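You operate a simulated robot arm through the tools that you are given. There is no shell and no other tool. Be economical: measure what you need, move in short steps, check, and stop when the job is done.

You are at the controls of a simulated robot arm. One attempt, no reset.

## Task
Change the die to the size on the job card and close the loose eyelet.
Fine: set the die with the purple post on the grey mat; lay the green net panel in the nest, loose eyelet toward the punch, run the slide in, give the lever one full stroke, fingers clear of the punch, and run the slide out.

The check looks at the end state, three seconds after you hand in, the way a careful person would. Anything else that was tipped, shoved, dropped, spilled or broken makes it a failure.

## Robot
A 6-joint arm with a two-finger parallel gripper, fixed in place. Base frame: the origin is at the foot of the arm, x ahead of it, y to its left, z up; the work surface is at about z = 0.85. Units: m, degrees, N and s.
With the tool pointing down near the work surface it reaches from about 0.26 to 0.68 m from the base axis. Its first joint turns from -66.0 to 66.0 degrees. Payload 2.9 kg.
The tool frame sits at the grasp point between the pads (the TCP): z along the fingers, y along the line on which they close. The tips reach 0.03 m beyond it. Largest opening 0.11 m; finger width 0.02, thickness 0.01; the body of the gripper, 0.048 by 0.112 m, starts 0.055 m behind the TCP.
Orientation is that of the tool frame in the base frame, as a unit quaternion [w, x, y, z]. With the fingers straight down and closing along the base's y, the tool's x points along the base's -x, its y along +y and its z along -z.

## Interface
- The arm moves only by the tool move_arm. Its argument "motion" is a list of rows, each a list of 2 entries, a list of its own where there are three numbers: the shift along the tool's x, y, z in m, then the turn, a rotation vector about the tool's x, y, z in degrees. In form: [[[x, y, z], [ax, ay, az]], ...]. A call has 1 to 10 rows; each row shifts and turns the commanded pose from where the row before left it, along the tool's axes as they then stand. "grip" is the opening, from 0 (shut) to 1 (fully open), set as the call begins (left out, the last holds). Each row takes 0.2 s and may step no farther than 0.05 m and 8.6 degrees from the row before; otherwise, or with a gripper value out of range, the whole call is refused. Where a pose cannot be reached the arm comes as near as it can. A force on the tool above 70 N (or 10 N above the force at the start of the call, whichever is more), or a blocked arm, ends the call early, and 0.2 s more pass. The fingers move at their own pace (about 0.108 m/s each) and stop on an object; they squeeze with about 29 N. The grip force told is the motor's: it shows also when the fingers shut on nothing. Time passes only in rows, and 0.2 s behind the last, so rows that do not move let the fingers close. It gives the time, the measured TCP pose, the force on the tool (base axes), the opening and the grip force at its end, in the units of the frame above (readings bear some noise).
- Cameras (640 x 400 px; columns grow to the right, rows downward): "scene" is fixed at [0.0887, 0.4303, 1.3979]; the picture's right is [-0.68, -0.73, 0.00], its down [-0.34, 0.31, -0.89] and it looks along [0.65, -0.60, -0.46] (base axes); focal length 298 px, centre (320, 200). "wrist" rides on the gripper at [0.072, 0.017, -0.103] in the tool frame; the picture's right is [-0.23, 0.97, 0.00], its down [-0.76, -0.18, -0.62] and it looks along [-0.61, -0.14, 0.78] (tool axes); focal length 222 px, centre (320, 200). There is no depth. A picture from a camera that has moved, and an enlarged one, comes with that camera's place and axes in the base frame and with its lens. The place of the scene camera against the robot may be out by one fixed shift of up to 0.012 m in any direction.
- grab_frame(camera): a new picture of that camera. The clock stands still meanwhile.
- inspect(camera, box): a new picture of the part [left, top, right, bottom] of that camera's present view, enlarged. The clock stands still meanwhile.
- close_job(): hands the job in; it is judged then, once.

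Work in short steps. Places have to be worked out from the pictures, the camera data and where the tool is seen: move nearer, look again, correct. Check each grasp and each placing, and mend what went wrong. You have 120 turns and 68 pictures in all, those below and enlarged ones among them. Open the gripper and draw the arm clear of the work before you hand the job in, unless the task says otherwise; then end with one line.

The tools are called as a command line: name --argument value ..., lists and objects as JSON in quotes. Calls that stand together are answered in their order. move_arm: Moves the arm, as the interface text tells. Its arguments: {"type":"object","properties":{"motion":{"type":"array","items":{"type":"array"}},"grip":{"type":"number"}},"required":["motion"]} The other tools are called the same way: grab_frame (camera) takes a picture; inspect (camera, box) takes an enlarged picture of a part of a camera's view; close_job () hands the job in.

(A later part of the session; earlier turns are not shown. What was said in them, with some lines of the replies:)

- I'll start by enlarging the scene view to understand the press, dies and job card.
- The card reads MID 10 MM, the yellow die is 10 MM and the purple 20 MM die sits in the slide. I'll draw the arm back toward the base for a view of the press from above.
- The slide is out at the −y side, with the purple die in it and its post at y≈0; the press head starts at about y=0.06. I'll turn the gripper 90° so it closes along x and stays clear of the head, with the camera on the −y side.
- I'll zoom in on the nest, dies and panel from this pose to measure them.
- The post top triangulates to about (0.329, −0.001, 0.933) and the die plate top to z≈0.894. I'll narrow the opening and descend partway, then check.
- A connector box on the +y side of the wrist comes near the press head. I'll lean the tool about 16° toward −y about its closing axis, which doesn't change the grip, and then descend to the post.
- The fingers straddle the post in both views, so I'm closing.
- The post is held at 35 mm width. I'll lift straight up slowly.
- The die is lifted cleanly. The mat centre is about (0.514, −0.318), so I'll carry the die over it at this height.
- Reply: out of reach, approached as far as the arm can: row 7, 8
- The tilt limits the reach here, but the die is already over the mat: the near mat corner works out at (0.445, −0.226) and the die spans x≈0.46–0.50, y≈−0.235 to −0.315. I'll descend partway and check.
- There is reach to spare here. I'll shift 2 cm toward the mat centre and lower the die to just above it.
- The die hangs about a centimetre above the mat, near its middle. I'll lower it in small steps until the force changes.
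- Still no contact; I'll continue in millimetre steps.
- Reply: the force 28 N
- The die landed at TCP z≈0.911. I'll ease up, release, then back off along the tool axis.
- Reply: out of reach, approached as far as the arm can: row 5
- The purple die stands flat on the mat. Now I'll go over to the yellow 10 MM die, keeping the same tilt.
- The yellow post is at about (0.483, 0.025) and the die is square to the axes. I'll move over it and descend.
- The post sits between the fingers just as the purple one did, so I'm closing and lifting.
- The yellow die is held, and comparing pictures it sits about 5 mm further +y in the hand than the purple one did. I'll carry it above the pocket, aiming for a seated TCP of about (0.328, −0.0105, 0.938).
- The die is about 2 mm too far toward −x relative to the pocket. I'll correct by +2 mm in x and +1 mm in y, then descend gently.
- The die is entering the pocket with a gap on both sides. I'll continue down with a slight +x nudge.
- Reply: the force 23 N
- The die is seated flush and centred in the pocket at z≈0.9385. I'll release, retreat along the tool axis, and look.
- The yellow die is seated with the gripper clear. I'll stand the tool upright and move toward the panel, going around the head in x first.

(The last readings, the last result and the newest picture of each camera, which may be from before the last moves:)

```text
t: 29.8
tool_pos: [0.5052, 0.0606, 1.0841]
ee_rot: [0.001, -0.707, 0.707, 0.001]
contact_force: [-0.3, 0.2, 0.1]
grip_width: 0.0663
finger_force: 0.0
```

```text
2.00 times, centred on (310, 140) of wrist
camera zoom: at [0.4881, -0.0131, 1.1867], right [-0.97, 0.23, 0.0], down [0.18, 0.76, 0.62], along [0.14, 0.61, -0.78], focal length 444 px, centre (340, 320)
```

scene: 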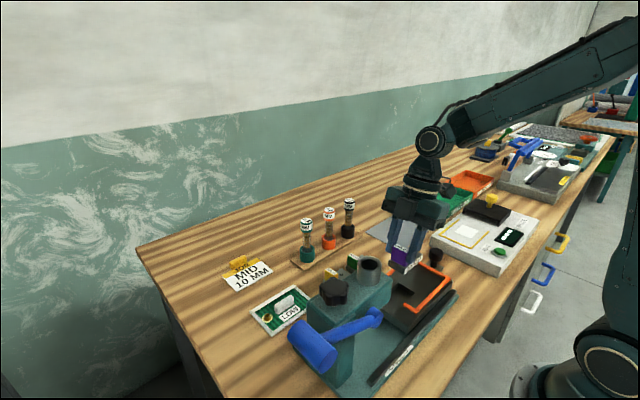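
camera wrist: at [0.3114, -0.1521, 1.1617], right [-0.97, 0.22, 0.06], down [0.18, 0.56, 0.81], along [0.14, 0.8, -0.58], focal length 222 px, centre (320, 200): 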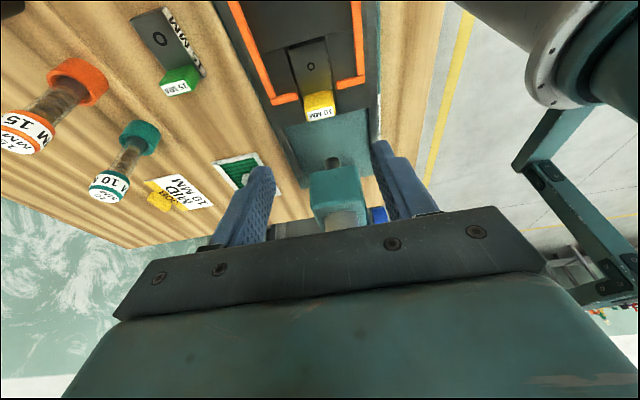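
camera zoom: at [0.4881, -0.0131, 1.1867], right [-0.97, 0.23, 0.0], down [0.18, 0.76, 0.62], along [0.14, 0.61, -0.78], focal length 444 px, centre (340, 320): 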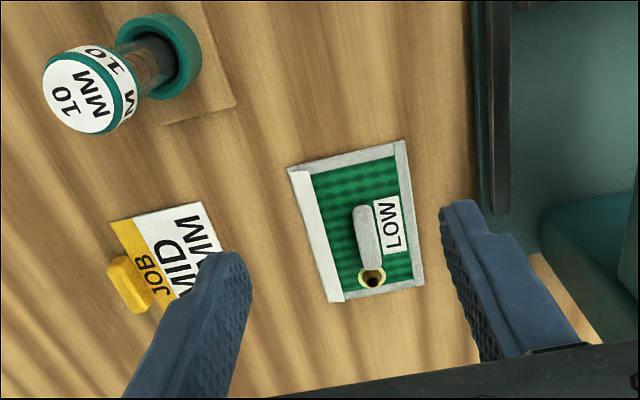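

The panel spans x 0.465–0.551, y 0.094–0.223, with the handle at about (0.504, 0.15). It needs to shift by roughly (−0.180, −0.241). I'll move over the handle and come down.

move_arm --motion '[[[-0.045, 0.001, 0], [0, 0, 0]], [[-0.0445, 0, 0], [0, 0, 0]], [[0, 0, 0.045], [0, 0, 0]], [[0, 0, 0.045], [0, 0, 0]], [[0, 0, 0.045], [0, 0, 0]], [[0, 0, 0.025], [0, 0, 0]], [[0, 0, 0.01], [0, 0, 0]]]' --grip 0.5

inspect --camera "scene" --box '[240, 260, 340, 345]'

grab_frame --camera "wrist"

```text
t: 31.4
tool_pos: [0.506, 0.1514, 0.9119]
ee_rot: [0.0, 0.707, -0.707, -0.001]
contact_force: [1.3, 0.4, -0.2]
grip_width: 0.0551
finger_force: 0.1
```

```text
4.71 times, centred on (290, 302) of scene
camera zoom: at [0.0887, 0.4303, 1.3979], right [-0.68, -0.73, 0.0], down [-0.34, 0.31, -0.89], along [0.65, -0.6, -0.46], focal length 1400 px, centre (461, -282)
```

zoom: 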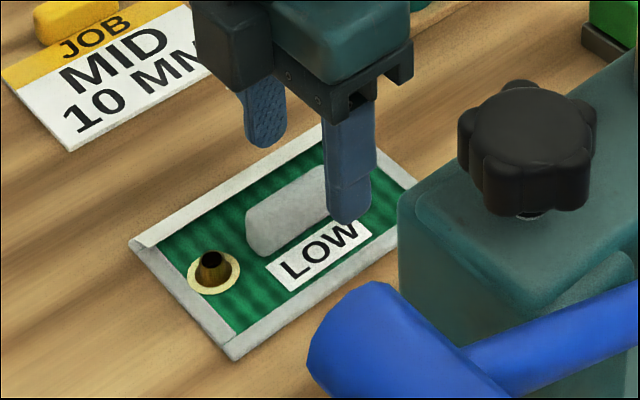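

```text
23 pictures are left
camera wrist: at [0.4886, 0.0773, 1.0147], right [-0.97, 0.23, 0.0], down [0.18, 0.76, 0.62], along [0.14, 0.61, -0.78], focal length 222 px, centre (320, 200)
```

wrist: 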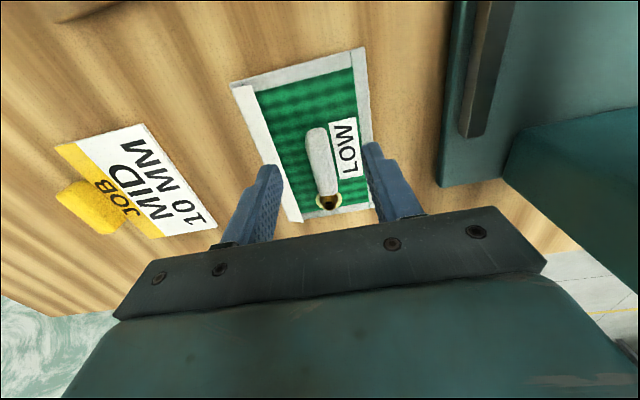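

The fingers are centred on the handle. I'll go down another 18 mm and close.

move_arm --motion '[[[0, 0, 0.01], [0, 0, 0]], [[0, 0, 0.008], [0, 0, 0]]]'

move_arm --motion '[[[0, 0, 0], [0, 0, 0]], [[0, 0, 0], [0, 0, 0]], [[0, 0, 0], [0, 0, 0]]]' --grip 0

grab_frame --camera "wrist"

```text
t: 32.0
tool_pos: [0.5056, 0.149, 0.8942]
ee_rot: [0.0, -0.707, 0.708, 0.001]
contact_force: [0.0, -1.2, 0.1]
grip_width: 0.0548
finger_force: 0.1
```

```text
t: 32.8
tool_pos: [0.5048, 0.1485, 0.8948]
ee_rot: [0.0, 0.707, -0.707, 0.0]
contact_force: [0.3, 0.0, 0.7]
grip_width: 0.015
finger_force: 29.0
```

```text
22 pictures are left
camera wrist: at [0.4881, 0.0762, 0.9972], right [-0.97, 0.23, 0.0], down [0.18, 0.76, 0.62], along [0.14, 0.61, -0.78], focal length 222 px, centre (320, 200)
```

wrist: 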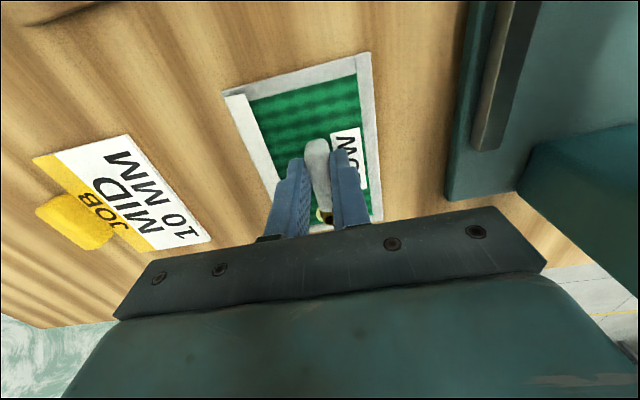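

The handle is held at 15 mm. I'll lift gently and level, then travel along −y before going in over the nest, avoiding the head.

move_arm --motion '[[[0, 0, -0.008], [0, 0, 0]], [[0, 0, -0.015], [0, 0, 0]], [[0, 0, -0.025], [0, 0, 0]], [[0, 0, -0.03], [0, 0, 0]], [[0, 0, -0.025], [0, 0, 0]], [[0, 0, -0.01], [0, 0, 0]]]'

grab_frame --camera "wrist"

```text
t: 34.2
tool_pos: [0.5048, 0.1503, 1.0073]
ee_rot: [0.0, -0.707, 0.707, 0.0]
contact_force: [-0.3, 0.7, -0.6]
grip_width: 0.015
finger_force: 29.0
```

```text
21 pictures are left
camera wrist: at [0.4871, 0.0761, 1.1114], right [-0.97, 0.23, 0.0], down [0.18, 0.76, 0.62], along [0.14, 0.61, -0.78], focal length 222 px, centre (320, 200)
```

wrist: 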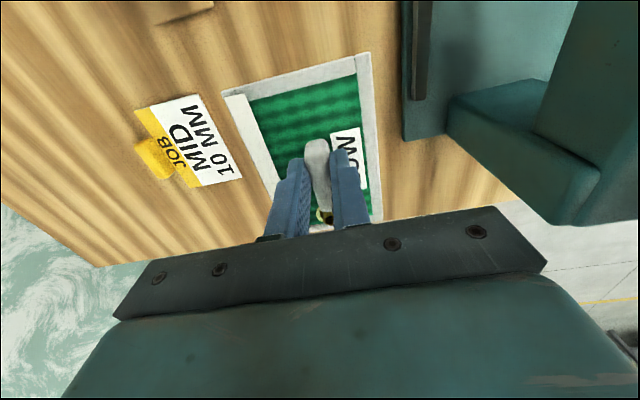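

move_arm --motion '[[[0.02, 0, 0], [0, 0, 0]], [[0.035, 0, 0], [0, 0, 0]], [[0.04, 0, 0], [0, 0, 0]], [[0.04, 0, 0], [0, 0, 0]], [[0.04, 0, 0], [0, 0, 0]], [[0.035, 0, 0], [0, 0, 0]], [[0.022, 0, 0], [0, 0, 0]], [[0.01, 0, 0], [0, 0, 0]]]'

move_arm --motion '[[[0, 0.02, 0], [0, 0, 0]], [[0, 0.035, 0], [0, 0, 0]], [[0, 0.04, 0], [0, 0, 0]], [[0, 0.04, 0], [0, 0, 0]], [[0, 0.03, 0], [0, 0, 0]], [[0, 0.014, 0], [0, 0, 0]], [[0, 0, 0.02], [0, 0, 0]], [[0, 0, 0.02], [0, 0, 0]], [[0, 0, 0], [0, 0, 0]]]'

grab_frame --camera "wrist"

inspect --camera "scene" --box '[350, 230, 470, 330]'

```text
t: 36.0
tool_pos: [0.5056, -0.0936, 1.0087]
ee_rot: [0.0, 0.707, -0.707, -0.001]
contact_force: [0.0, 0.9, -0.3]
grip_width: 0.015
finger_force: 29.0
```

```text
t: 38.0
tool_pos: [0.3248, -0.0932, 0.9689]
ee_rot: [0.0, 0.707, -0.707, 0.0]
contact_force: [0.2, -0.1, 0.1]
grip_width: 0.015
finger_force: 29.3
```

```text
20 pictures are left
camera wrist: at [0.308, -0.1664, 1.0717], right [-0.97, 0.23, 0.0], down [0.18, 0.76, 0.62], along [0.14, 0.61, -0.78], focal length 222 px, centre (320, 200)
```

wrist: 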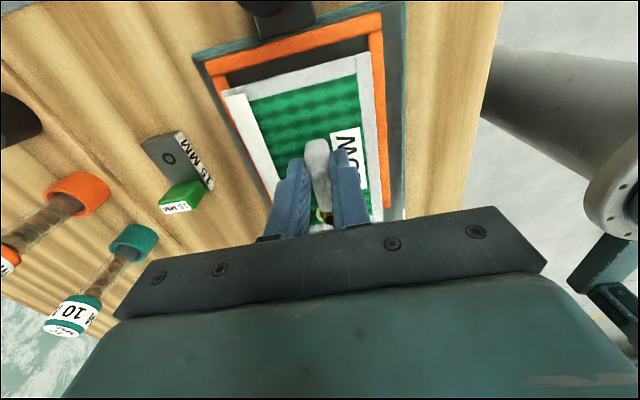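

```text
4.00 times, centred on (410, 280) of scene
camera zoom: at [0.0887, 0.4303, 1.3979], right [-0.68, -0.73, 0.0], down [-0.34, 0.31, -0.89], along [0.65, -0.6, -0.46], focal length 1190 px, centre (-40, -120)
```

zoom: 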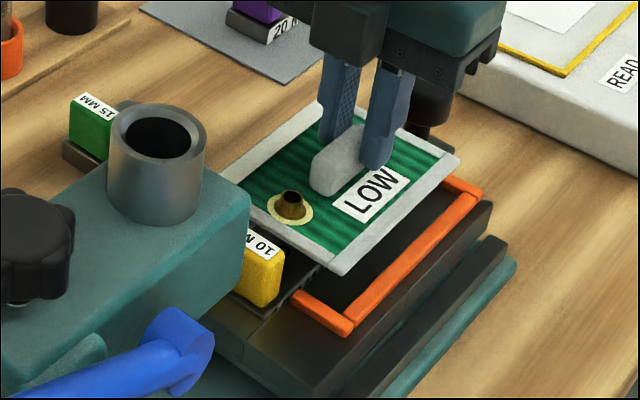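

The panel's far edge at y≈−0.147 lies just inside the rail's inner edge at −0.149, and it's centred in x to within 2 mm. I'll lower it toward the nest.

move_arm --motion '[[[0.0006, -0.001, 0.008], [0, 0, 0]], [[0, 0, 0.008], [0, 0, 0]], [[0, 0, 0.006], [0, 0, 0]], [[0, 0, 0], [0, 0, 0]]]'

inspect --camera "scene" --box '[370, 240, 470, 320]'

inspect --camera "wrist" --box '[190, 0, 410, 150]'

```text
t: 39.0
tool_pos: [0.3266, -0.0932, 0.9462]
ee_rot: [-0.001, 0.707, -0.707, 0.0]
contact_force: [0.9, 0.3, 0.6]
grip_width: 0.0147
finger_force: 28.2
```

```text
5.00 times, centred on (420, 280) of scene
camera zoom: at [0.0887, 0.4303, 1.3979], right [-0.68, -0.73, 0.0], down [-0.34, 0.31, -0.89], along [0.65, -0.6, -0.46], focal length 1487 px, centre (-180, -200)
```

zoom: 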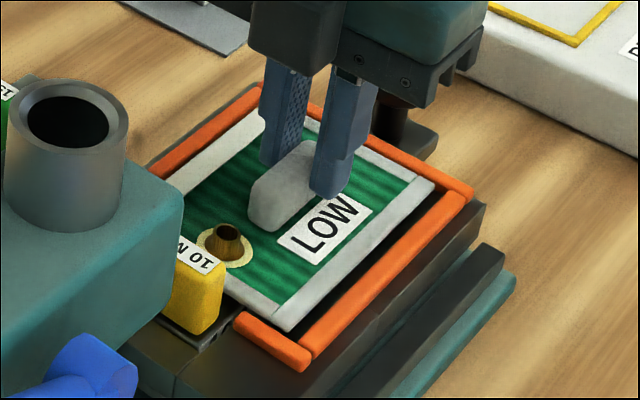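

```text
2.67 times, centred on (300, 75) of wrist
camera zoom: at [0.3092, -0.167, 1.0491], right [-0.97, 0.23, 0.0], down [0.18, 0.76, 0.62], along [0.14, 0.61, -0.78], focal length 592 px, centre (373, 533)
```

zoom: 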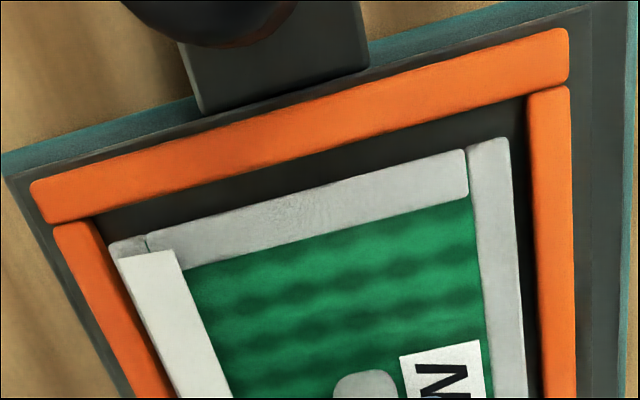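

The panel is just above the rails with gaps all round, and its eyelet is about 1.5 mm short of the die hole in y. I'll nudge +y and settle it down.

move_arm --motion '[[[-0.0015, 0, 0], [0, 0, 0]], [[0, 0, 0.002], [0, 0, 0]], [[0, 0, 0.002], [0, 0, 0]], [[0, 0, 0.001], [0, 0, 0]]]'

move_arm --motion '[[[0, 0, 0.001], [0, 0, 0]], [[0, 0, 0.001], [0, 0, 0]]]'

inspect --camera "scene" --box '[370, 240, 470, 320]'

```text
t: 40.0
tool_pos: [0.3261, -0.0916, 0.9418]
ee_rot: [0.0, 0.707, -0.707, 0.001]
contact_force: [0.7, 0.9, -0.7]
grip_width: 0.0151
finger_force: 29.0
```

```text
t: 40.6
tool_pos: [0.3267, -0.0915, 0.9398]
ee_rot: [0.0, 0.707, -0.707, 0.0]
contact_force: [-2.2, 0.5, 15.8]
grip_width: 0.0146
finger_force: 29.2
```

```text
5.00 times, centred on (420, 280) of scene
camera zoom: at [0.0885, 0.4303, 1.3979], right [-0.68, -0.73, 0.0], down [-0.34, 0.31, -0.89], along [0.65, -0.6, -0.46], focal length 1487 px, centre (-180, -200)
```

zoom: 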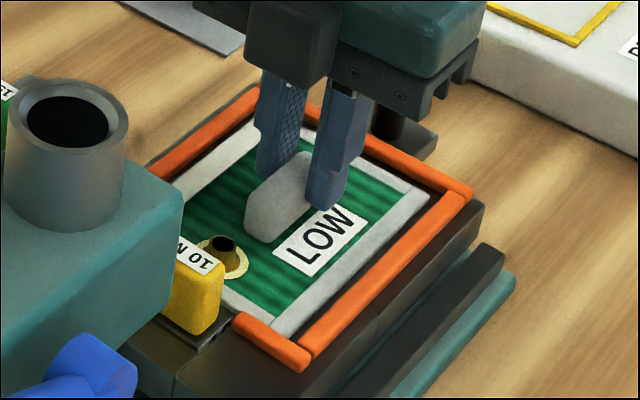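

The panel is down inside the frame and contact is felt at z≈0.940. I'll release and rise straight up.

move_arm --motion '[[[0, 0, -0.001], [0, 0, 0]], [[0, 0, 0], [0, 0, 0]]]'

move_arm --motion '[[[0, 0, 0], [0, 0, 0]], [[0, 0, 0], [0, 0, 0]], [[0, 0, -0.02], [0, 0, 0]], [[0, 0, -0.04], [0, 0, 0]], [[0.045, 0, 0], [0, 0, 0]], [[0.045, 0, 0], [0, 0, 0]], [[0, 0, -0.03], [0, 0, 0]]]' --grip 0.4

grab_frame --camera "wrist"

```text
t: 41.2
tool_pos: [0.3262, -0.0907, 0.9393]
ee_rot: [0.0, 0.707, -0.707, 0.0]
contact_force: [1.3, -0.1, 1.1]
grip_width: 0.0146
finger_force: 28.9
```

```text
t: 42.8
tool_pos: [0.3278, -0.1823, 1.033]
ee_rot: [0.0, -0.707, 0.708, 0.0]
contact_force: [-0.9, 0.1, -0.5]
grip_width: 0.0441
finger_force: 0.0
```

```text
15 pictures are left
camera wrist: at [0.3101, -0.2559, 1.1356], right [-0.97, 0.23, 0.0], down [0.18, 0.76, 0.62], along [0.14, 0.61, -0.78], focal length 222 px, centre (320, 200)
```

wrist: 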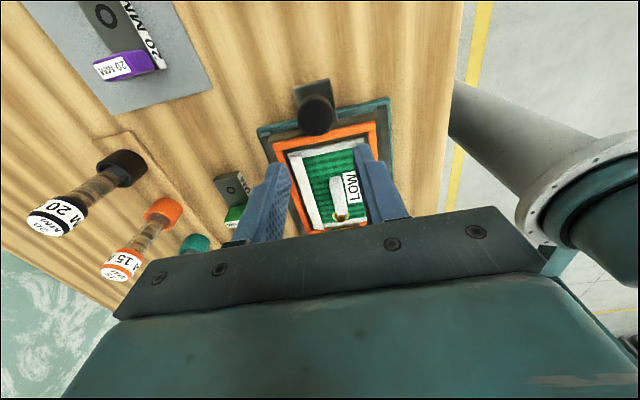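

The panel is in the nest, eyelet toward the punch. The slide knob triangulates to about (0.327, −0.198) with its top at z≈0.93, so I'll come over it.

move_arm --motion '[[[0.0157, 0.001, 0], [0, 0, 0]], [[0, 0, 0.035], [0, 0, 0]], [[0, 0, 0.03], [0, 0, 0]], [[0, 0, 0], [0, 0, 0]]]' --grip 0.55

grab_frame --camera "wrist"

inspect --camera "scene" --box '[380, 210, 480, 290]'

```text
t: 43.8
tool_pos: [0.3271, -0.1985, 0.9673]
ee_rot: [0.0, -0.707, 0.707, 0.0]
contact_force: [-0.4, 0.6, 0.2]
grip_width: 0.0605
finger_force: 0.1
```

```text
14 pictures are left
camera wrist: at [0.309, -0.2717, 1.0699], right [-0.97, 0.23, 0.0], down [0.18, 0.76, 0.62], along [0.14, 0.61, -0.78], focal length 222 px, centre (320, 200)
```

wrist: 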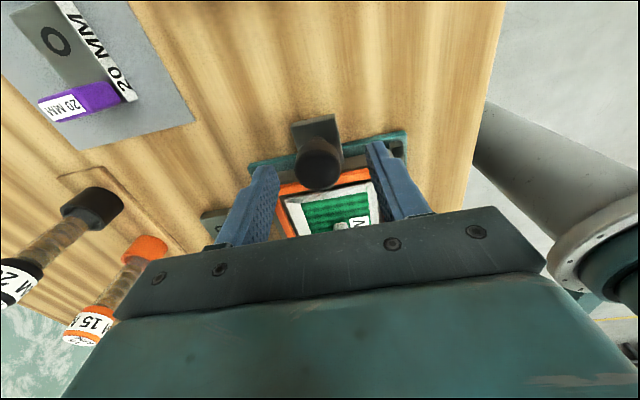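

```text
5.00 times, centred on (430, 250) of scene
camera zoom: at [0.0887, 0.4303, 1.3979], right [-0.68, -0.73, 0.0], down [-0.34, 0.31, -0.89], along [0.65, -0.6, -0.46], focal length 1487 px, centre (-230, -50)
```

zoom: 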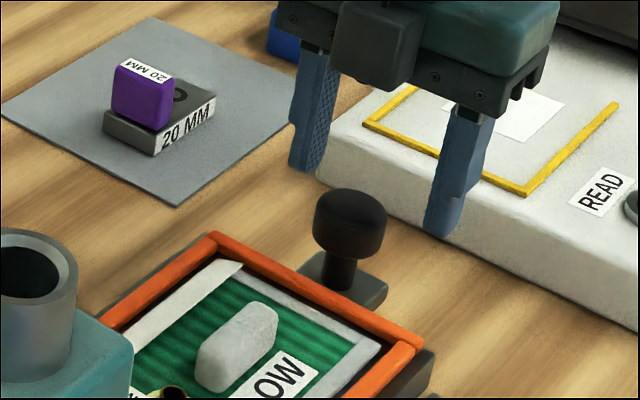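

The knob cap spans roughly z 0.917–0.94 at y≈−0.196. I'll descend around it and grip.

move_arm --motion '[[[-0.002, 0, 0.01], [0, 0, 0]], [[0, 0, 0.01], [0, 0, 0]], [[0, 0, 0.008], [0, 0, 0]]]'

move_arm --motion '[[[0, 0, 0], [0, 0, 0]], [[0, 0, 0], [0, 0, 0]]]' --grip 0

inspect --camera "scene" --box '[380, 210, 480, 290]'

```text
t: 44.6
tool_pos: [0.326, -0.1957, 0.9384]
ee_rot: [0.0, -0.707, 0.708, 0.0]
contact_force: [-0.1, -1.1, 0.0]
grip_width: 0.0604
finger_force: 0.0
```

```text
t: 45.2
tool_pos: [0.3298, -0.195, 0.939]
ee_rot: [-0.002, 0.708, -0.706, 0.004]
contact_force: [35.9, 0.7, -13.2]
grip_width: 0.034
finger_force: 45.1
```

```text
5.00 times, centred on (430, 250) of scene
camera zoom: at [0.0898, 0.4302, 1.3979], right [-0.68, -0.73, 0.0], down [-0.34, 0.31, -0.89], along [0.65, -0.6, -0.46], focal length 1487 px, centre (-230, -50)
```

zoom: 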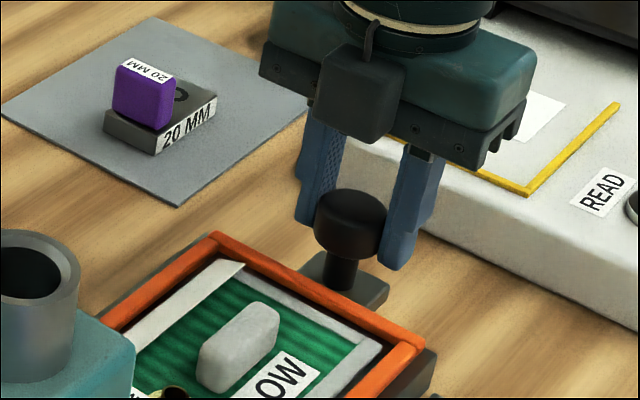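

Gripped, but the arm is being pulled about 4 mm in x, so the knob is really at x≈0.330. I'll relieve that, then start pushing +y.

move_arm --motion '[[[0, -0.0035, 0], [0, 0, 0]], [[0, 0, 0], [0, 0, 0]]]'

move_arm --motion '[[[-0.005, 0, 0], [0, 0, 0]], [[-0.01, 0, 0], [0, 0, 0]], [[-0.01, 0, 0], [0, 0, 0]]]'

```text
t: 45.8
tool_pos: [0.3297, -0.1963, 0.9372]
ee_rot: [0.0, -0.707, 0.707, 0.0]
contact_force: [19.9, 2.4, -0.3]
grip_width: 0.0341
finger_force: 45.4
```

```text
t: 46.6
tool_pos: [0.331, -0.1714, 0.9389]
ee_rot: [0.001, -0.706, 0.708, -0.002]
contact_force: [15.1, -1.7, 21.2]
grip_width: 0.0343
finger_force: 45.1
```

The slide moves freely with the hand. I'll continue in, watching the force.

move_arm --motion '[[[-0.015, -0.001, 0], [0, 0, 0]], [[-0.02, 0, 0], [0, 0, 0]], [[-0.02, 0, 0], [0, 0, 0]], [[-0.015, 0, 0], [0, 0, 0]]]'

inspect --camera "scene" --box '[320, 220, 480, 340]'

```text
t: 47.6
tool_pos: [0.3299, -0.0986, 0.9388]
ee_rot: [0.0, -0.707, 0.707, 0.0]
contact_force: [-0.8, -1.4, 29.2]
grip_width: 0.0338
finger_force: 45.1
```

```text
3.33 times, centred on (400, 280) of scene
camera zoom: at [0.0884, 0.4303, 1.3979], right [-0.68, -0.73, 0.0], down [-0.34, 0.31, -0.89], along [0.65, -0.6, -0.46], focal length 992 px, centre (53, -67)
```

zoom: 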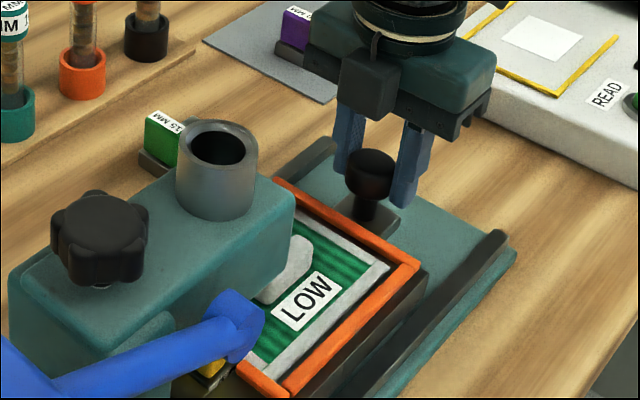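

move_arm --motion '[[[-0.01, 0, -0.001], [0, 0, 0]], [[-0.01, 0, 0], [0, 0, 0]], [[-0.006, 0, 0], [0, 0, 0]]]'

move_arm --motion '[[[-0.004, 0, 0], [0, 0, 0]], [[-0.004, 0, 0], [0, 0, 0]], [[-0.004, 0, 0], [0, 0, 0]]]'

```text
t: 48.4
tool_pos: [0.3301, -0.0758, 0.9376]
ee_rot: [-0.001, -0.707, 0.707, 0.0]
contact_force: [-0.9, -12.8, 10.0]
grip_width: 0.0337
finger_force: 45.0
```

```text
t: 49.2
tool_pos: [0.33, -0.066, 0.9389]
ee_rot: [-0.004, -0.703, 0.711, -0.005]
contact_force: [10.7, -41.8, -8.7]
grip_width: 0.0337
finger_force: 45.1
```

move_arm --motion '[[[-0.002, 0, 0], [0, 0, 0]], [[0, 0, 0], [0, 0, 0]]]'

inspect --camera "scene" --box '[280, 220, 440, 340]'

```text
t: 49.8
tool_pos: [0.3306, -0.0663, 0.9382]
ee_rot: [-0.004, -0.703, 0.711, -0.005]
contact_force: [11.0, -42.4, -4.2]
grip_width: 0.0339
finger_force: 45.5
```

```text
3.33 times, centred on (360, 280) of scene
camera zoom: at [0.089, 0.4291, 1.3983], right [-0.68, -0.73, 0.0], down [-0.34, 0.32, -0.89], along [0.65, -0.6, -0.46], focal length 992 px, centre (187, -67)
```

zoom: 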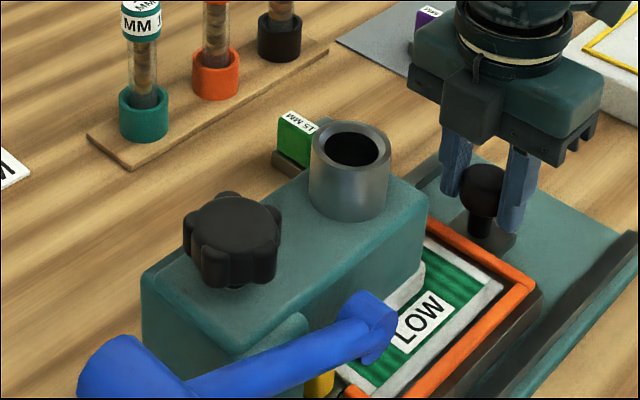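

The slide hit its stop after about 0.13 m of travel. I'll relax the push, open and rise clear.

move_arm --motion '[[[0.003, 0, 0], [0, 0, 0]], [[0.003, 0, 0], [0, 0, 0]]]'

move_arm --motion '[[[0, 0, 0], [0, 0, 0]], [[0, 0, 0], [0, 0, 0]], [[0, 0, -0.03], [0, 0, 0]], [[0, 0, -0.045], [0, 0, 0]], [[0, 0, -0.045], [0, 0, 0]], [[0, 0, -0.045], [0, 0, 0]], [[0, 0, -0.045], [0, 0, 0]]]' --grip 0.6

move_arm --motion '[[[-0.048, 0.009, 0], [0, 0, 0]], [[-0.048, 0.009, 0], [0, 0, 0]], [[-0.048, 0.009, 0], [0, 0, 0]], [[-0.048, 0.009, 0], [0, 0, 0]], [[-0.048, 0.009, 0], [0, 0, 0]]]' --grip 0

grab_frame --camera "wrist"

```text
t: 50.4
tool_pos: [0.3304, -0.0657, 0.9395]
ee_rot: [-0.001, 0.708, -0.706, 0.0]
contact_force: [4.6, -2.5, 12.0]
grip_width: 0.0335
finger_force: 44.7
```

```text
t: 52.0
tool_pos: [0.3282, -0.0645, 1.1493]
ee_rot: [-0.001, -0.707, 0.707, 0.001]
contact_force: [-0.1, -0.4, 0.0]
grip_width: 0.0661
finger_force: 0.1
```

```text
t: 53.2
tool_pos: [0.2849, 0.1756, 1.1485]
ee_rot: [0.0, 0.707, -0.707, 0.0]
contact_force: [0.5, -0.2, -0.7]
grip_width: 0.0002
finger_force: 29.2
```

```text
9 pictures are left
camera wrist: at [0.2677, 0.1021, 1.2503], right [-0.97, 0.23, 0.0], down [0.18, 0.76, 0.62], along [0.14, 0.61, -0.78], focal length 222 px, centre (320, 200)
```

wrist: 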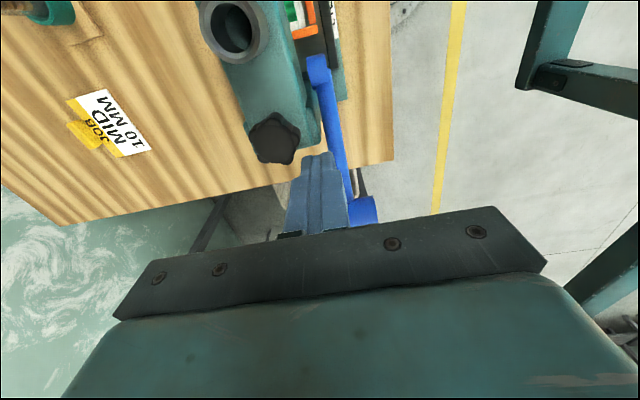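

The lever handle is a cylinder spanning x≈0.243–0.303 at y≈0.267, z≈1.07. With the fingers closed I'll go above it and push down in steps.

move_arm --motion '[[[-0.048, 0.005, 0], [0, 0, 0]], [[-0.048, 0.005, 0], [0, 0, 0]], [[0, 0, 0.015], [0, 0, 0]], [[0, 0, 0.01], [0, 0, 0]]]'

inspect --camera "scene" --box '[240, 250, 420, 400]'

```text
t: 54.2
tool_pos: [0.2751, 0.2701, 1.1228]
ee_rot: [-0.001, 0.707, -0.707, 0.0]
contact_force: [0.1, -0.7, 0.1]
grip_width: 0.0
finger_force: 28.9
```

```text
2.67 times, centred on (330, 325) of scene
camera zoom: at [0.0887, 0.4303, 1.3979], right [-0.68, -0.73, 0.0], down [-0.34, 0.31, -0.89], along [0.65, -0.6, -0.46], focal length 793 px, centre (293, -133)
```

zoom: 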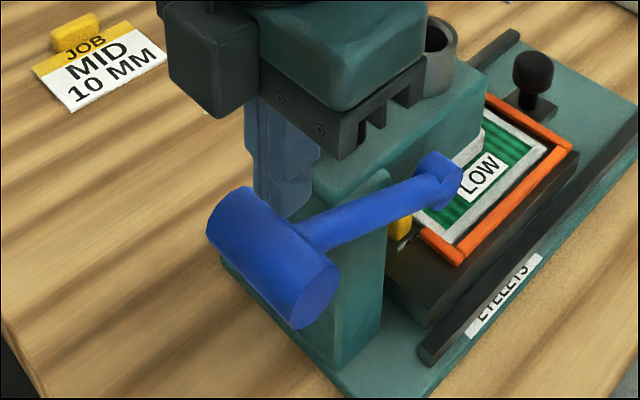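

The finger is hidden behind the handle, so the handle must be further +y than I judged. I'll rise and step back for a clear look at it.

move_arm --motion '[[[0, 0, -0.045], [0, 0, 0]], [[0, 0, -0.045], [0, 0, 0]], [[0.04, -0.0275, 0], [0, 0, 0]], [[0.04, -0.0275, 0], [0, 0, 0]], [[0, 0, 0], [0, 0, 0]]]'

grab_frame --camera "wrist"

```text
t: 55.4
tool_pos: [0.3306, 0.1884, 1.2136]
ee_rot: [0.0, 0.707, -0.707, 0.0]
contact_force: [-0.1, -0.3, -0.5]
grip_width: 0.0
finger_force: 29.0
```

```text
7 pictures are left
camera wrist: at [0.313, 0.1155, 1.317], right [-0.97, 0.23, 0.0], down [0.18, 0.76, 0.62], along [0.14, 0.61, -0.78], focal length 222 px, centre (320, 200)
```

wrist: 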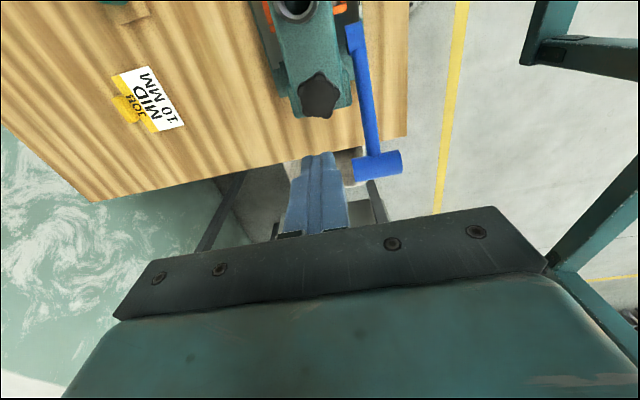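

The two views now agree: handle centre at (0.273, 0.274, 1.067). I'll go above it at y≈0.28 and press down gradually.

move_arm --motion '[[[-0.031, 0.019, 0], [0, 0, 0]], [[-0.031, 0.019, 0], [0, 0, 0]], [[-0.0295, 0.019, 0], [0, 0, 0]], [[0, 0, 0.045], [0, 0, 0]], [[0, 0, 0.03], [0, 0, 0]]]'

move_arm --motion '[[[0, 0, 0.01], [0, 0, 0]], [[0, 0, 0.01], [0, 0, 0]], [[0, 0, 0.01], [0, 0, 0]]]'

```text
t: 56.6
tool_pos: [0.2713, 0.282, 1.138]
ee_rot: [-0.001, -0.707, 0.707, 0.0]
contact_force: [0.1, 0.4, 0.3]
grip_width: 0.0
finger_force: 28.9
```

```text
t: 57.4
tool_pos: [0.2731, 0.2811, 1.1077]
ee_rot: [0.0, 0.707, -0.707, 0.0]
contact_force: [-0.7, -0.9, -0.8]
grip_width: 0.0
finger_force: 28.9
```

inspect --camera "scene" --box '[240, 250, 420, 400]'

```text
2.67 times, centred on (330, 325) of scene
camera zoom: at [0.0887, 0.4303, 1.3979], right [-0.68, -0.73, 0.0], down [-0.34, 0.31, -0.89], along [0.65, -0.6, -0.46], focal length 793 px, centre (293, -133)
```

zoom: 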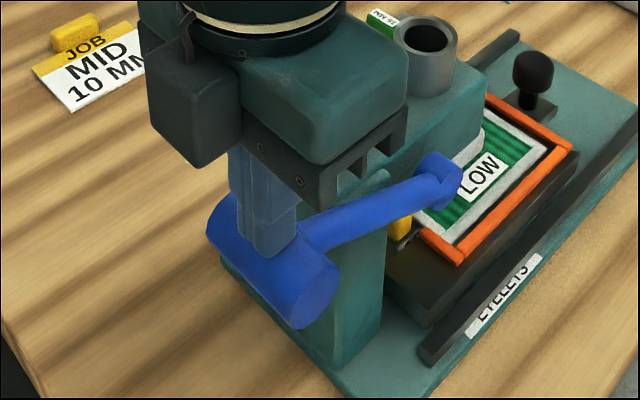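

The fingertips are right at the top of the handle, which hasn't moved yet. I'll press down.

move_arm --motion '[[[0, 0, 0.01], [0, 0, 0]], [[0, 0, 0.01], [0, 0, 0]]]'

move_arm --motion '[[[0, 0, 0.012], [0, 0, 0]], [[0, 0, 0.012], [0, 0, 0]], [[0, 0, 0.012], [0, 0, 0]]]'

```text
t: 58.0
tool_pos: [0.2729, 0.281, 1.0892]
ee_rot: [-0.002, 0.707, -0.707, 0.0]
contact_force: [-1.1, 4.8, 4.5]
grip_width: 0.0002
finger_force: 28.7
```

```text
t: 58.8
tool_pos: [0.2724, 0.282, 1.0512]
ee_rot: [0.0, 0.707, -0.707, -0.002]
contact_force: [-0.3, 2.9, 4.8]
grip_width: 0.0
finger_force: 29.0
```

The lever is turning under light force. I'll keep pressing while easing back slightly in −y to follow the arc.

move_arm --motion '[[[0.002, 0, 0.012], [0, 0, 0]], [[0.002, 0, 0.012], [0, 0, 0]], [[0.002, 0, 0.012], [0, 0, 0]]]'

move_arm --motion '[[[0.003, 0, 0.012], [0, 0, 0]], [[0.003, 0, 0.012], [0, 0, 0]]]'

inspect --camera "scene" --box '[240, 250, 420, 400]'

```text
t: 59.6
tool_pos: [0.2738, 0.2736, 1.0182]
ee_rot: [0.0, 0.707, -0.707, 0.0]
contact_force: [-2.0, 0.2, 5.2]
grip_width: 0.0
finger_force: 29.3
```

```text
t: 60.2
tool_pos: [0.2732, 0.2694, 0.9934]
ee_rot: [0.001, -0.707, 0.707, 0.0]
contact_force: [0.1, 3.2, 7.8]
grip_width: 0.0
finger_force: 29.5
```

```text
2.67 times, centred on (330, 325) of scene
camera zoom: at [0.0886, 0.4303, 1.3979], right [-0.68, -0.73, 0.0], down [-0.34, 0.31, -0.89], along [0.65, -0.6, -0.46], focal length 793 px, centre (293, -133)
```

zoom: 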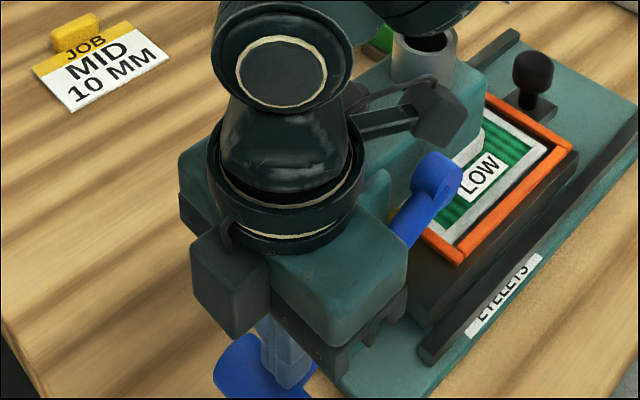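

The lever is below horizontal and the fingers are still on the handle. I'll continue to the end stop.

move_arm --motion '[[[0.003, 0, 0.01], [0, 0, 0]], [[0.003, 0, 0.01], [0, 0, 0]]]'

move_arm --motion '[[[0.004, 0, 0.01], [0, 0, 0]], [[0.004, 0, 0.01], [0, 0, 0]]]'

```text
t: 60.6
tool_pos: [0.274, 0.2698, 0.9922]
ee_rot: [-0.009, 0.709, -0.706, -0.002]
contact_force: [-1.1, 1.2, 7.0]
grip_width: 0.0
finger_force: 29.0
stopped in row 2: the force on the tool passed its limit (the readings are from after the stop); the commanded pose is now the measured one
```

```text
t: 61.0
tool_pos: [0.2752, 0.2713, 0.9912]
ee_rot: [-0.015, 0.71, -0.704, -0.002]
contact_force: [-1.8, 0.1, 8.1]
grip_width: 0.0002
finger_force: 29.4
stopped in row 1: the force on the tool passed its limit (the readings are from after the stop); the commanded pose is now the measured one
```

The push hit a stop with the lever at about −25°. I'll check whether that's the lever's end stop or my gripper touching something.

grab_frame --camera "wrist"

```text
4 pictures are left
camera wrist: at [0.2568, 0.1943, 1.0918], right [-0.98, 0.22, -0.01], down [0.16, 0.75, 0.64], along [0.15, 0.63, -0.76], focal length 222 px, centre (320, 200)
```

wrist: 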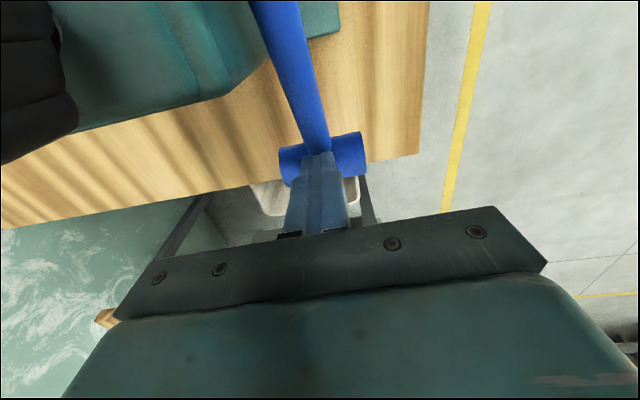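

Only the fingers touch the handle. I'll press on in 2 mm steps to see whether it is crimp resistance or the hard stop.

move_arm --motion '[[[0, 0, 0.002], [0, 0, 0]], [[0, 0, 0.002], [0, 0, 0]]]'

move_arm --motion '[[[0, 0, 0.002], [0, 0, 0]], [[0, 0, 0], [0, 0, 0]]]'

```text
t: 61.6
tool_pos: [0.2754, 0.2711, 0.9908]
ee_rot: [-0.02, 0.711, -0.703, -0.003]
contact_force: [-10.5, 0.0, 57.2]
grip_width: 0.0
finger_force: 29.0
```

```text
t: 62.0
tool_pos: [0.2754, 0.2727, 0.9909]
ee_rot: [-0.021, 0.71, -0.704, -0.002]
contact_force: [-2.7, 1.1, 8.5]
grip_width: 0.0001
finger_force: 28.6
stopped in row 1: the force on the tool passed its limit (the readings are from after the stop); the commanded pose is now the measured one
```

It's rigid at 57 N with no further travel, so the lever is at full stroke. Now I'll rise, letting the lever follow, and check whether it springs back.

move_arm --motion '[[[-0.003, 0, -0.012], [0, 0, 0]], [[-0.003, 0, -0.012], [0, 0, 0]], [[-0.003, 0, -0.012], [0, 0, 0]]]'

move_arm --motion '[[[0, 0, -0.015], [0, 0, 0]], [[0, 0, -0.015], [0, 0, 0]], [[0, 0, -0.015], [0, 0, 0]], [[0, 0, -0.02], [0, 0, 0]], [[0, 0, -0.03], [0, 0, 0]], [[0, 0, -0.04], [0, 0, 0]], [[0, 0, -0.04], [0, 0, 0]]]'

grab_frame --camera "scene"

```text
t: 62.8
tool_pos: [0.277, 0.2786, 1.0261]
ee_rot: [-0.02, 0.71, -0.704, -0.002]
contact_force: [2.5, -4.6, 5.0]
grip_width: 0.0
finger_force: 29.2
```

```text
t: 64.4
tool_pos: [0.2748, 0.2744, 1.2003]
ee_rot: [-0.019, 0.71, -0.704, -0.003]
contact_force: [1.1, 0.5, 0.7]
grip_width: 0.0
finger_force: 28.7
```

```text
3 pictures are left
```

scene: 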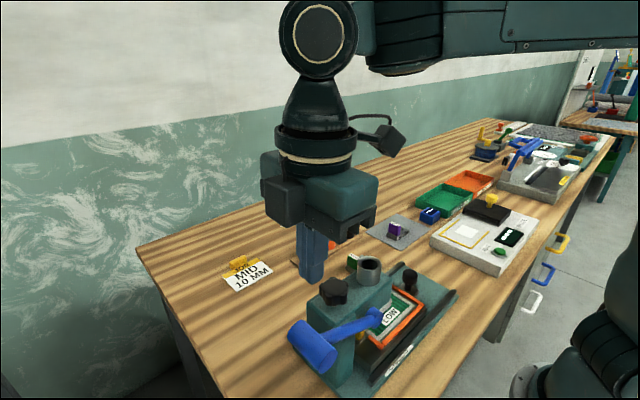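

The lever sprang back up. I'll level the tool, go back over the knob (now at about (0.330, −0.066)), and lower around it.

move_arm --motion '[[[0, 0, 0], [-1.3, 1.8, 0.5]], [[0.0426, -0.0069, 0], [0, 0, 0]], [[0.0426, -0.0069, 0], [0, 0, 0]], [[0.0426, -0.0069, 0], [0, 0, 0]], [[0.0426, -0.0069, 0], [0, 0, 0]], [[0.0426, -0.0069, 0], [0, 0, 0]], [[0.0426, -0.0069, 0], [0, 0, 0]], [[0.0426, -0.0069, 0], [0, 0, 0]], [[0.0426, -0.0069, 0], [0, 0, 0]], [[0, 0, 0], [0, 0, 0]]]' --grip 0.6

```text
t: 66.6
tool_pos: [0.3245, -0.0679, 1.2005]
ee_rot: [-0.001, 0.708, -0.707, 0.001]
contact_force: [0.0, 0.4, -0.1]
grip_width: 0.066
finger_force: 0.1
```

move_arm --motion '[[[-0.001, -0.005, 0.045], [0, 0, 0]], [[0, 0, 0.045], [0, 0, 0]], [[0, 0, 0.045], [0, 0, 0]], [[0, 0, 0.045], [0, 0, 0]], [[0, 0, 0.04], [0, 0, 0]], [[0, 0, 0], [0, 0, 0]]]'

move_arm --motion '[[[0, 0, 0.015], [0, 0, 0]], [[0, 0, 0.015], [0, 0, 0]], [[0, 0, 0.01], [0, 0, 0]], [[0, 0, 0], [0, 0, 0]]]'

```text
t: 68.0
tool_pos: [0.3299, -0.0654, 0.9807]
ee_rot: [0.0, 0.707, -0.707, 0.0]
contact_force: [-0.6, -0.3, 0.2]
grip_width: 0.0659
finger_force: 0.0
```

```text
t: 69.0
tool_pos: [0.3315, -0.0642, 0.9408]
ee_rot: [-0.001, 0.707, -0.707, 0.0]
contact_force: [0.8, 0.9, 0.0]
grip_width: 0.066
finger_force: 0.1
```

The descent met no contact. I'll close on the knob and pull out toward −y.

move_arm --motion '[[[0, 0, 0], [0, 0, 0]], [[0, 0, 0], [0, 0, 0]], [[0, 0, 0], [0, 0, 0]]]' --grip 0

move_arm --motion '[[[0.01, 0, 0], [0, 0, 0]], [[0.015, 0, 0], [0, 0, 0]], [[0.02, 0, 0], [0, 0, 0]], [[0.02, 0, 0], [0, 0, 0]], [[0.02, 0, 0], [0, 0, 0]], [[0.02, 0, 0], [0, 0, 0]], [[0.015, 0, 0], [0, 0, 0]]]'

```text
t: 69.8
tool_pos: [0.3287, -0.0644, 0.94]
ee_rot: [0.001, -0.707, 0.707, 0.0]
contact_force: [-13.1, -0.5, 1.4]
grip_width: 0.0337
finger_force: 44.4
```

```text
t: 71.4
tool_pos: [0.3306, -0.1846, 0.9407]
ee_rot: [0.0, -0.706, 0.708, 0.002]
contact_force: [-21.4, 2.2, -6.5]
grip_width: 0.0337
finger_force: 45.2
```

move_arm --motion '[[[0.006, 0.001, 0], [0, 0, 0]], [[0.004, 0, 0], [0, 0, 0]], [[0.003, 0, 0], [0, 0, 0]]]'

move_arm --motion '[[[0.002, 0, 0], [0, 0, 0]], [[0, 0, 0], [0, 0, 0]]]'

```text
t: 72.2
tool_pos: [0.3308, -0.1924, 0.9396]
ee_rot: [-0.004, 0.711, -0.703, -0.006]
contact_force: [-4.6, 42.7, -2.9]
grip_width: 0.0339
finger_force: 45.0
```

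```text
t: 72.8
tool_pos: [0.3309, -0.1952, 0.9396]
ee_rot: [-0.003, 0.71, -0.704, -0.005]
contact_force: [-6.7, 42.5, 4.4]
grip_width: 0.0334
finger_force: 45.1
```

The slide is back at its out stop. I'll relax, open, rise and look.

move_arm --motion '[[[-0.003, 0, 0], [0, 0, 0]], [[-0.002, 0, 0], [0, 0, 0]]]'

move_arm --motion '[[[0, 0, 0], [0, 0, 0]], [[0, 0, 0], [0, 0, 0]], [[0, 0, -0.03], [0, 0, 0]], [[0, 0, -0.045], [0, 0, 0]], [[0, 0, -0.045], [0, 0, 0]], [[0, 0, -0.045], [0, 0, 0]], [[0, 0, -0.045], [0, 0, 0]]]' --grip 0.8

inspect --camera "scene" --box '[270, 200, 470, 350]'

```text
t: 73.4
tool_pos: [0.3299, -0.1957, 0.9387]
ee_rot: [0.0, -0.707, 0.707, 0.001]
contact_force: [-6.0, 8.5, -19.4]
grip_width: 0.034
finger_force: 44.8
```

```text
t: 75.0
tool_pos: [0.3289, -0.1938, 1.1495]
ee_rot: [-0.001, 0.707, -0.707, 0.001]
contact_force: [0.1, 0.1, 0.0]
grip_width: 0.088
finger_force: 0.0
```

```text
2.67 times, centred on (370, 275) of scene
camera zoom: at [0.0887, 0.4303, 1.3979], right [-0.68, -0.73, 0.0], down [-0.34, 0.31, -0.89], along [0.65, -0.6, -0.46], focal length 793 px, centre (187, 0)
```

zoom: 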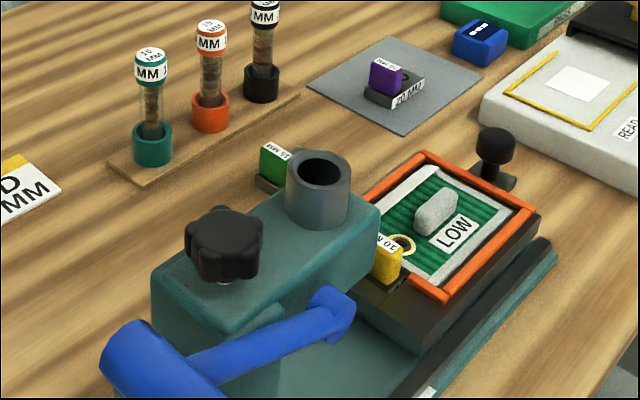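

The slide is out, and I'll enlarge the eyelet to confirm it has closed.

inspect --camera "scene" --box '[400, 270, 450, 310]'

```text
10.00 times, centred on (425, 290) of scene
camera zoom: at [0.0887, 0.4303, 1.3979], right [-0.68, -0.73, 0.0], down [-0.34, 0.31, -0.89], along [0.65, -0.6, -0.46], focal length 2975 px, centre (-730, -700)
```

zoom: 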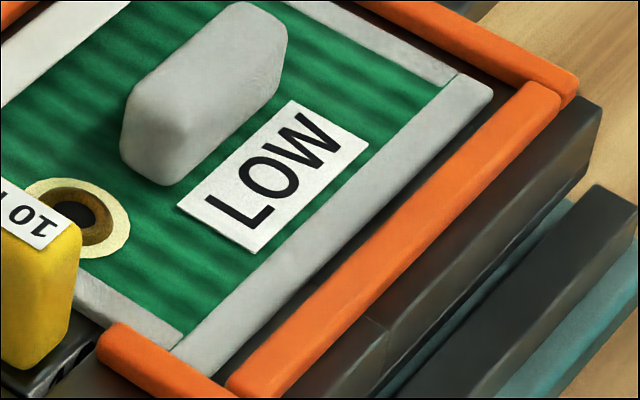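

The tall barrel is now a low rolled rim, so the eyelet is closed. Everything is in place and the arm is open and clear, so I'm handing in.

close_job

```text
The job is handed in.
```

The job is handed in: the 10 MM die (yellow post) is in the slide and the 20 MM die (purple post) is on the grey mat. The loose eyelet was closed with one full lever stroke, and the slide is back out.
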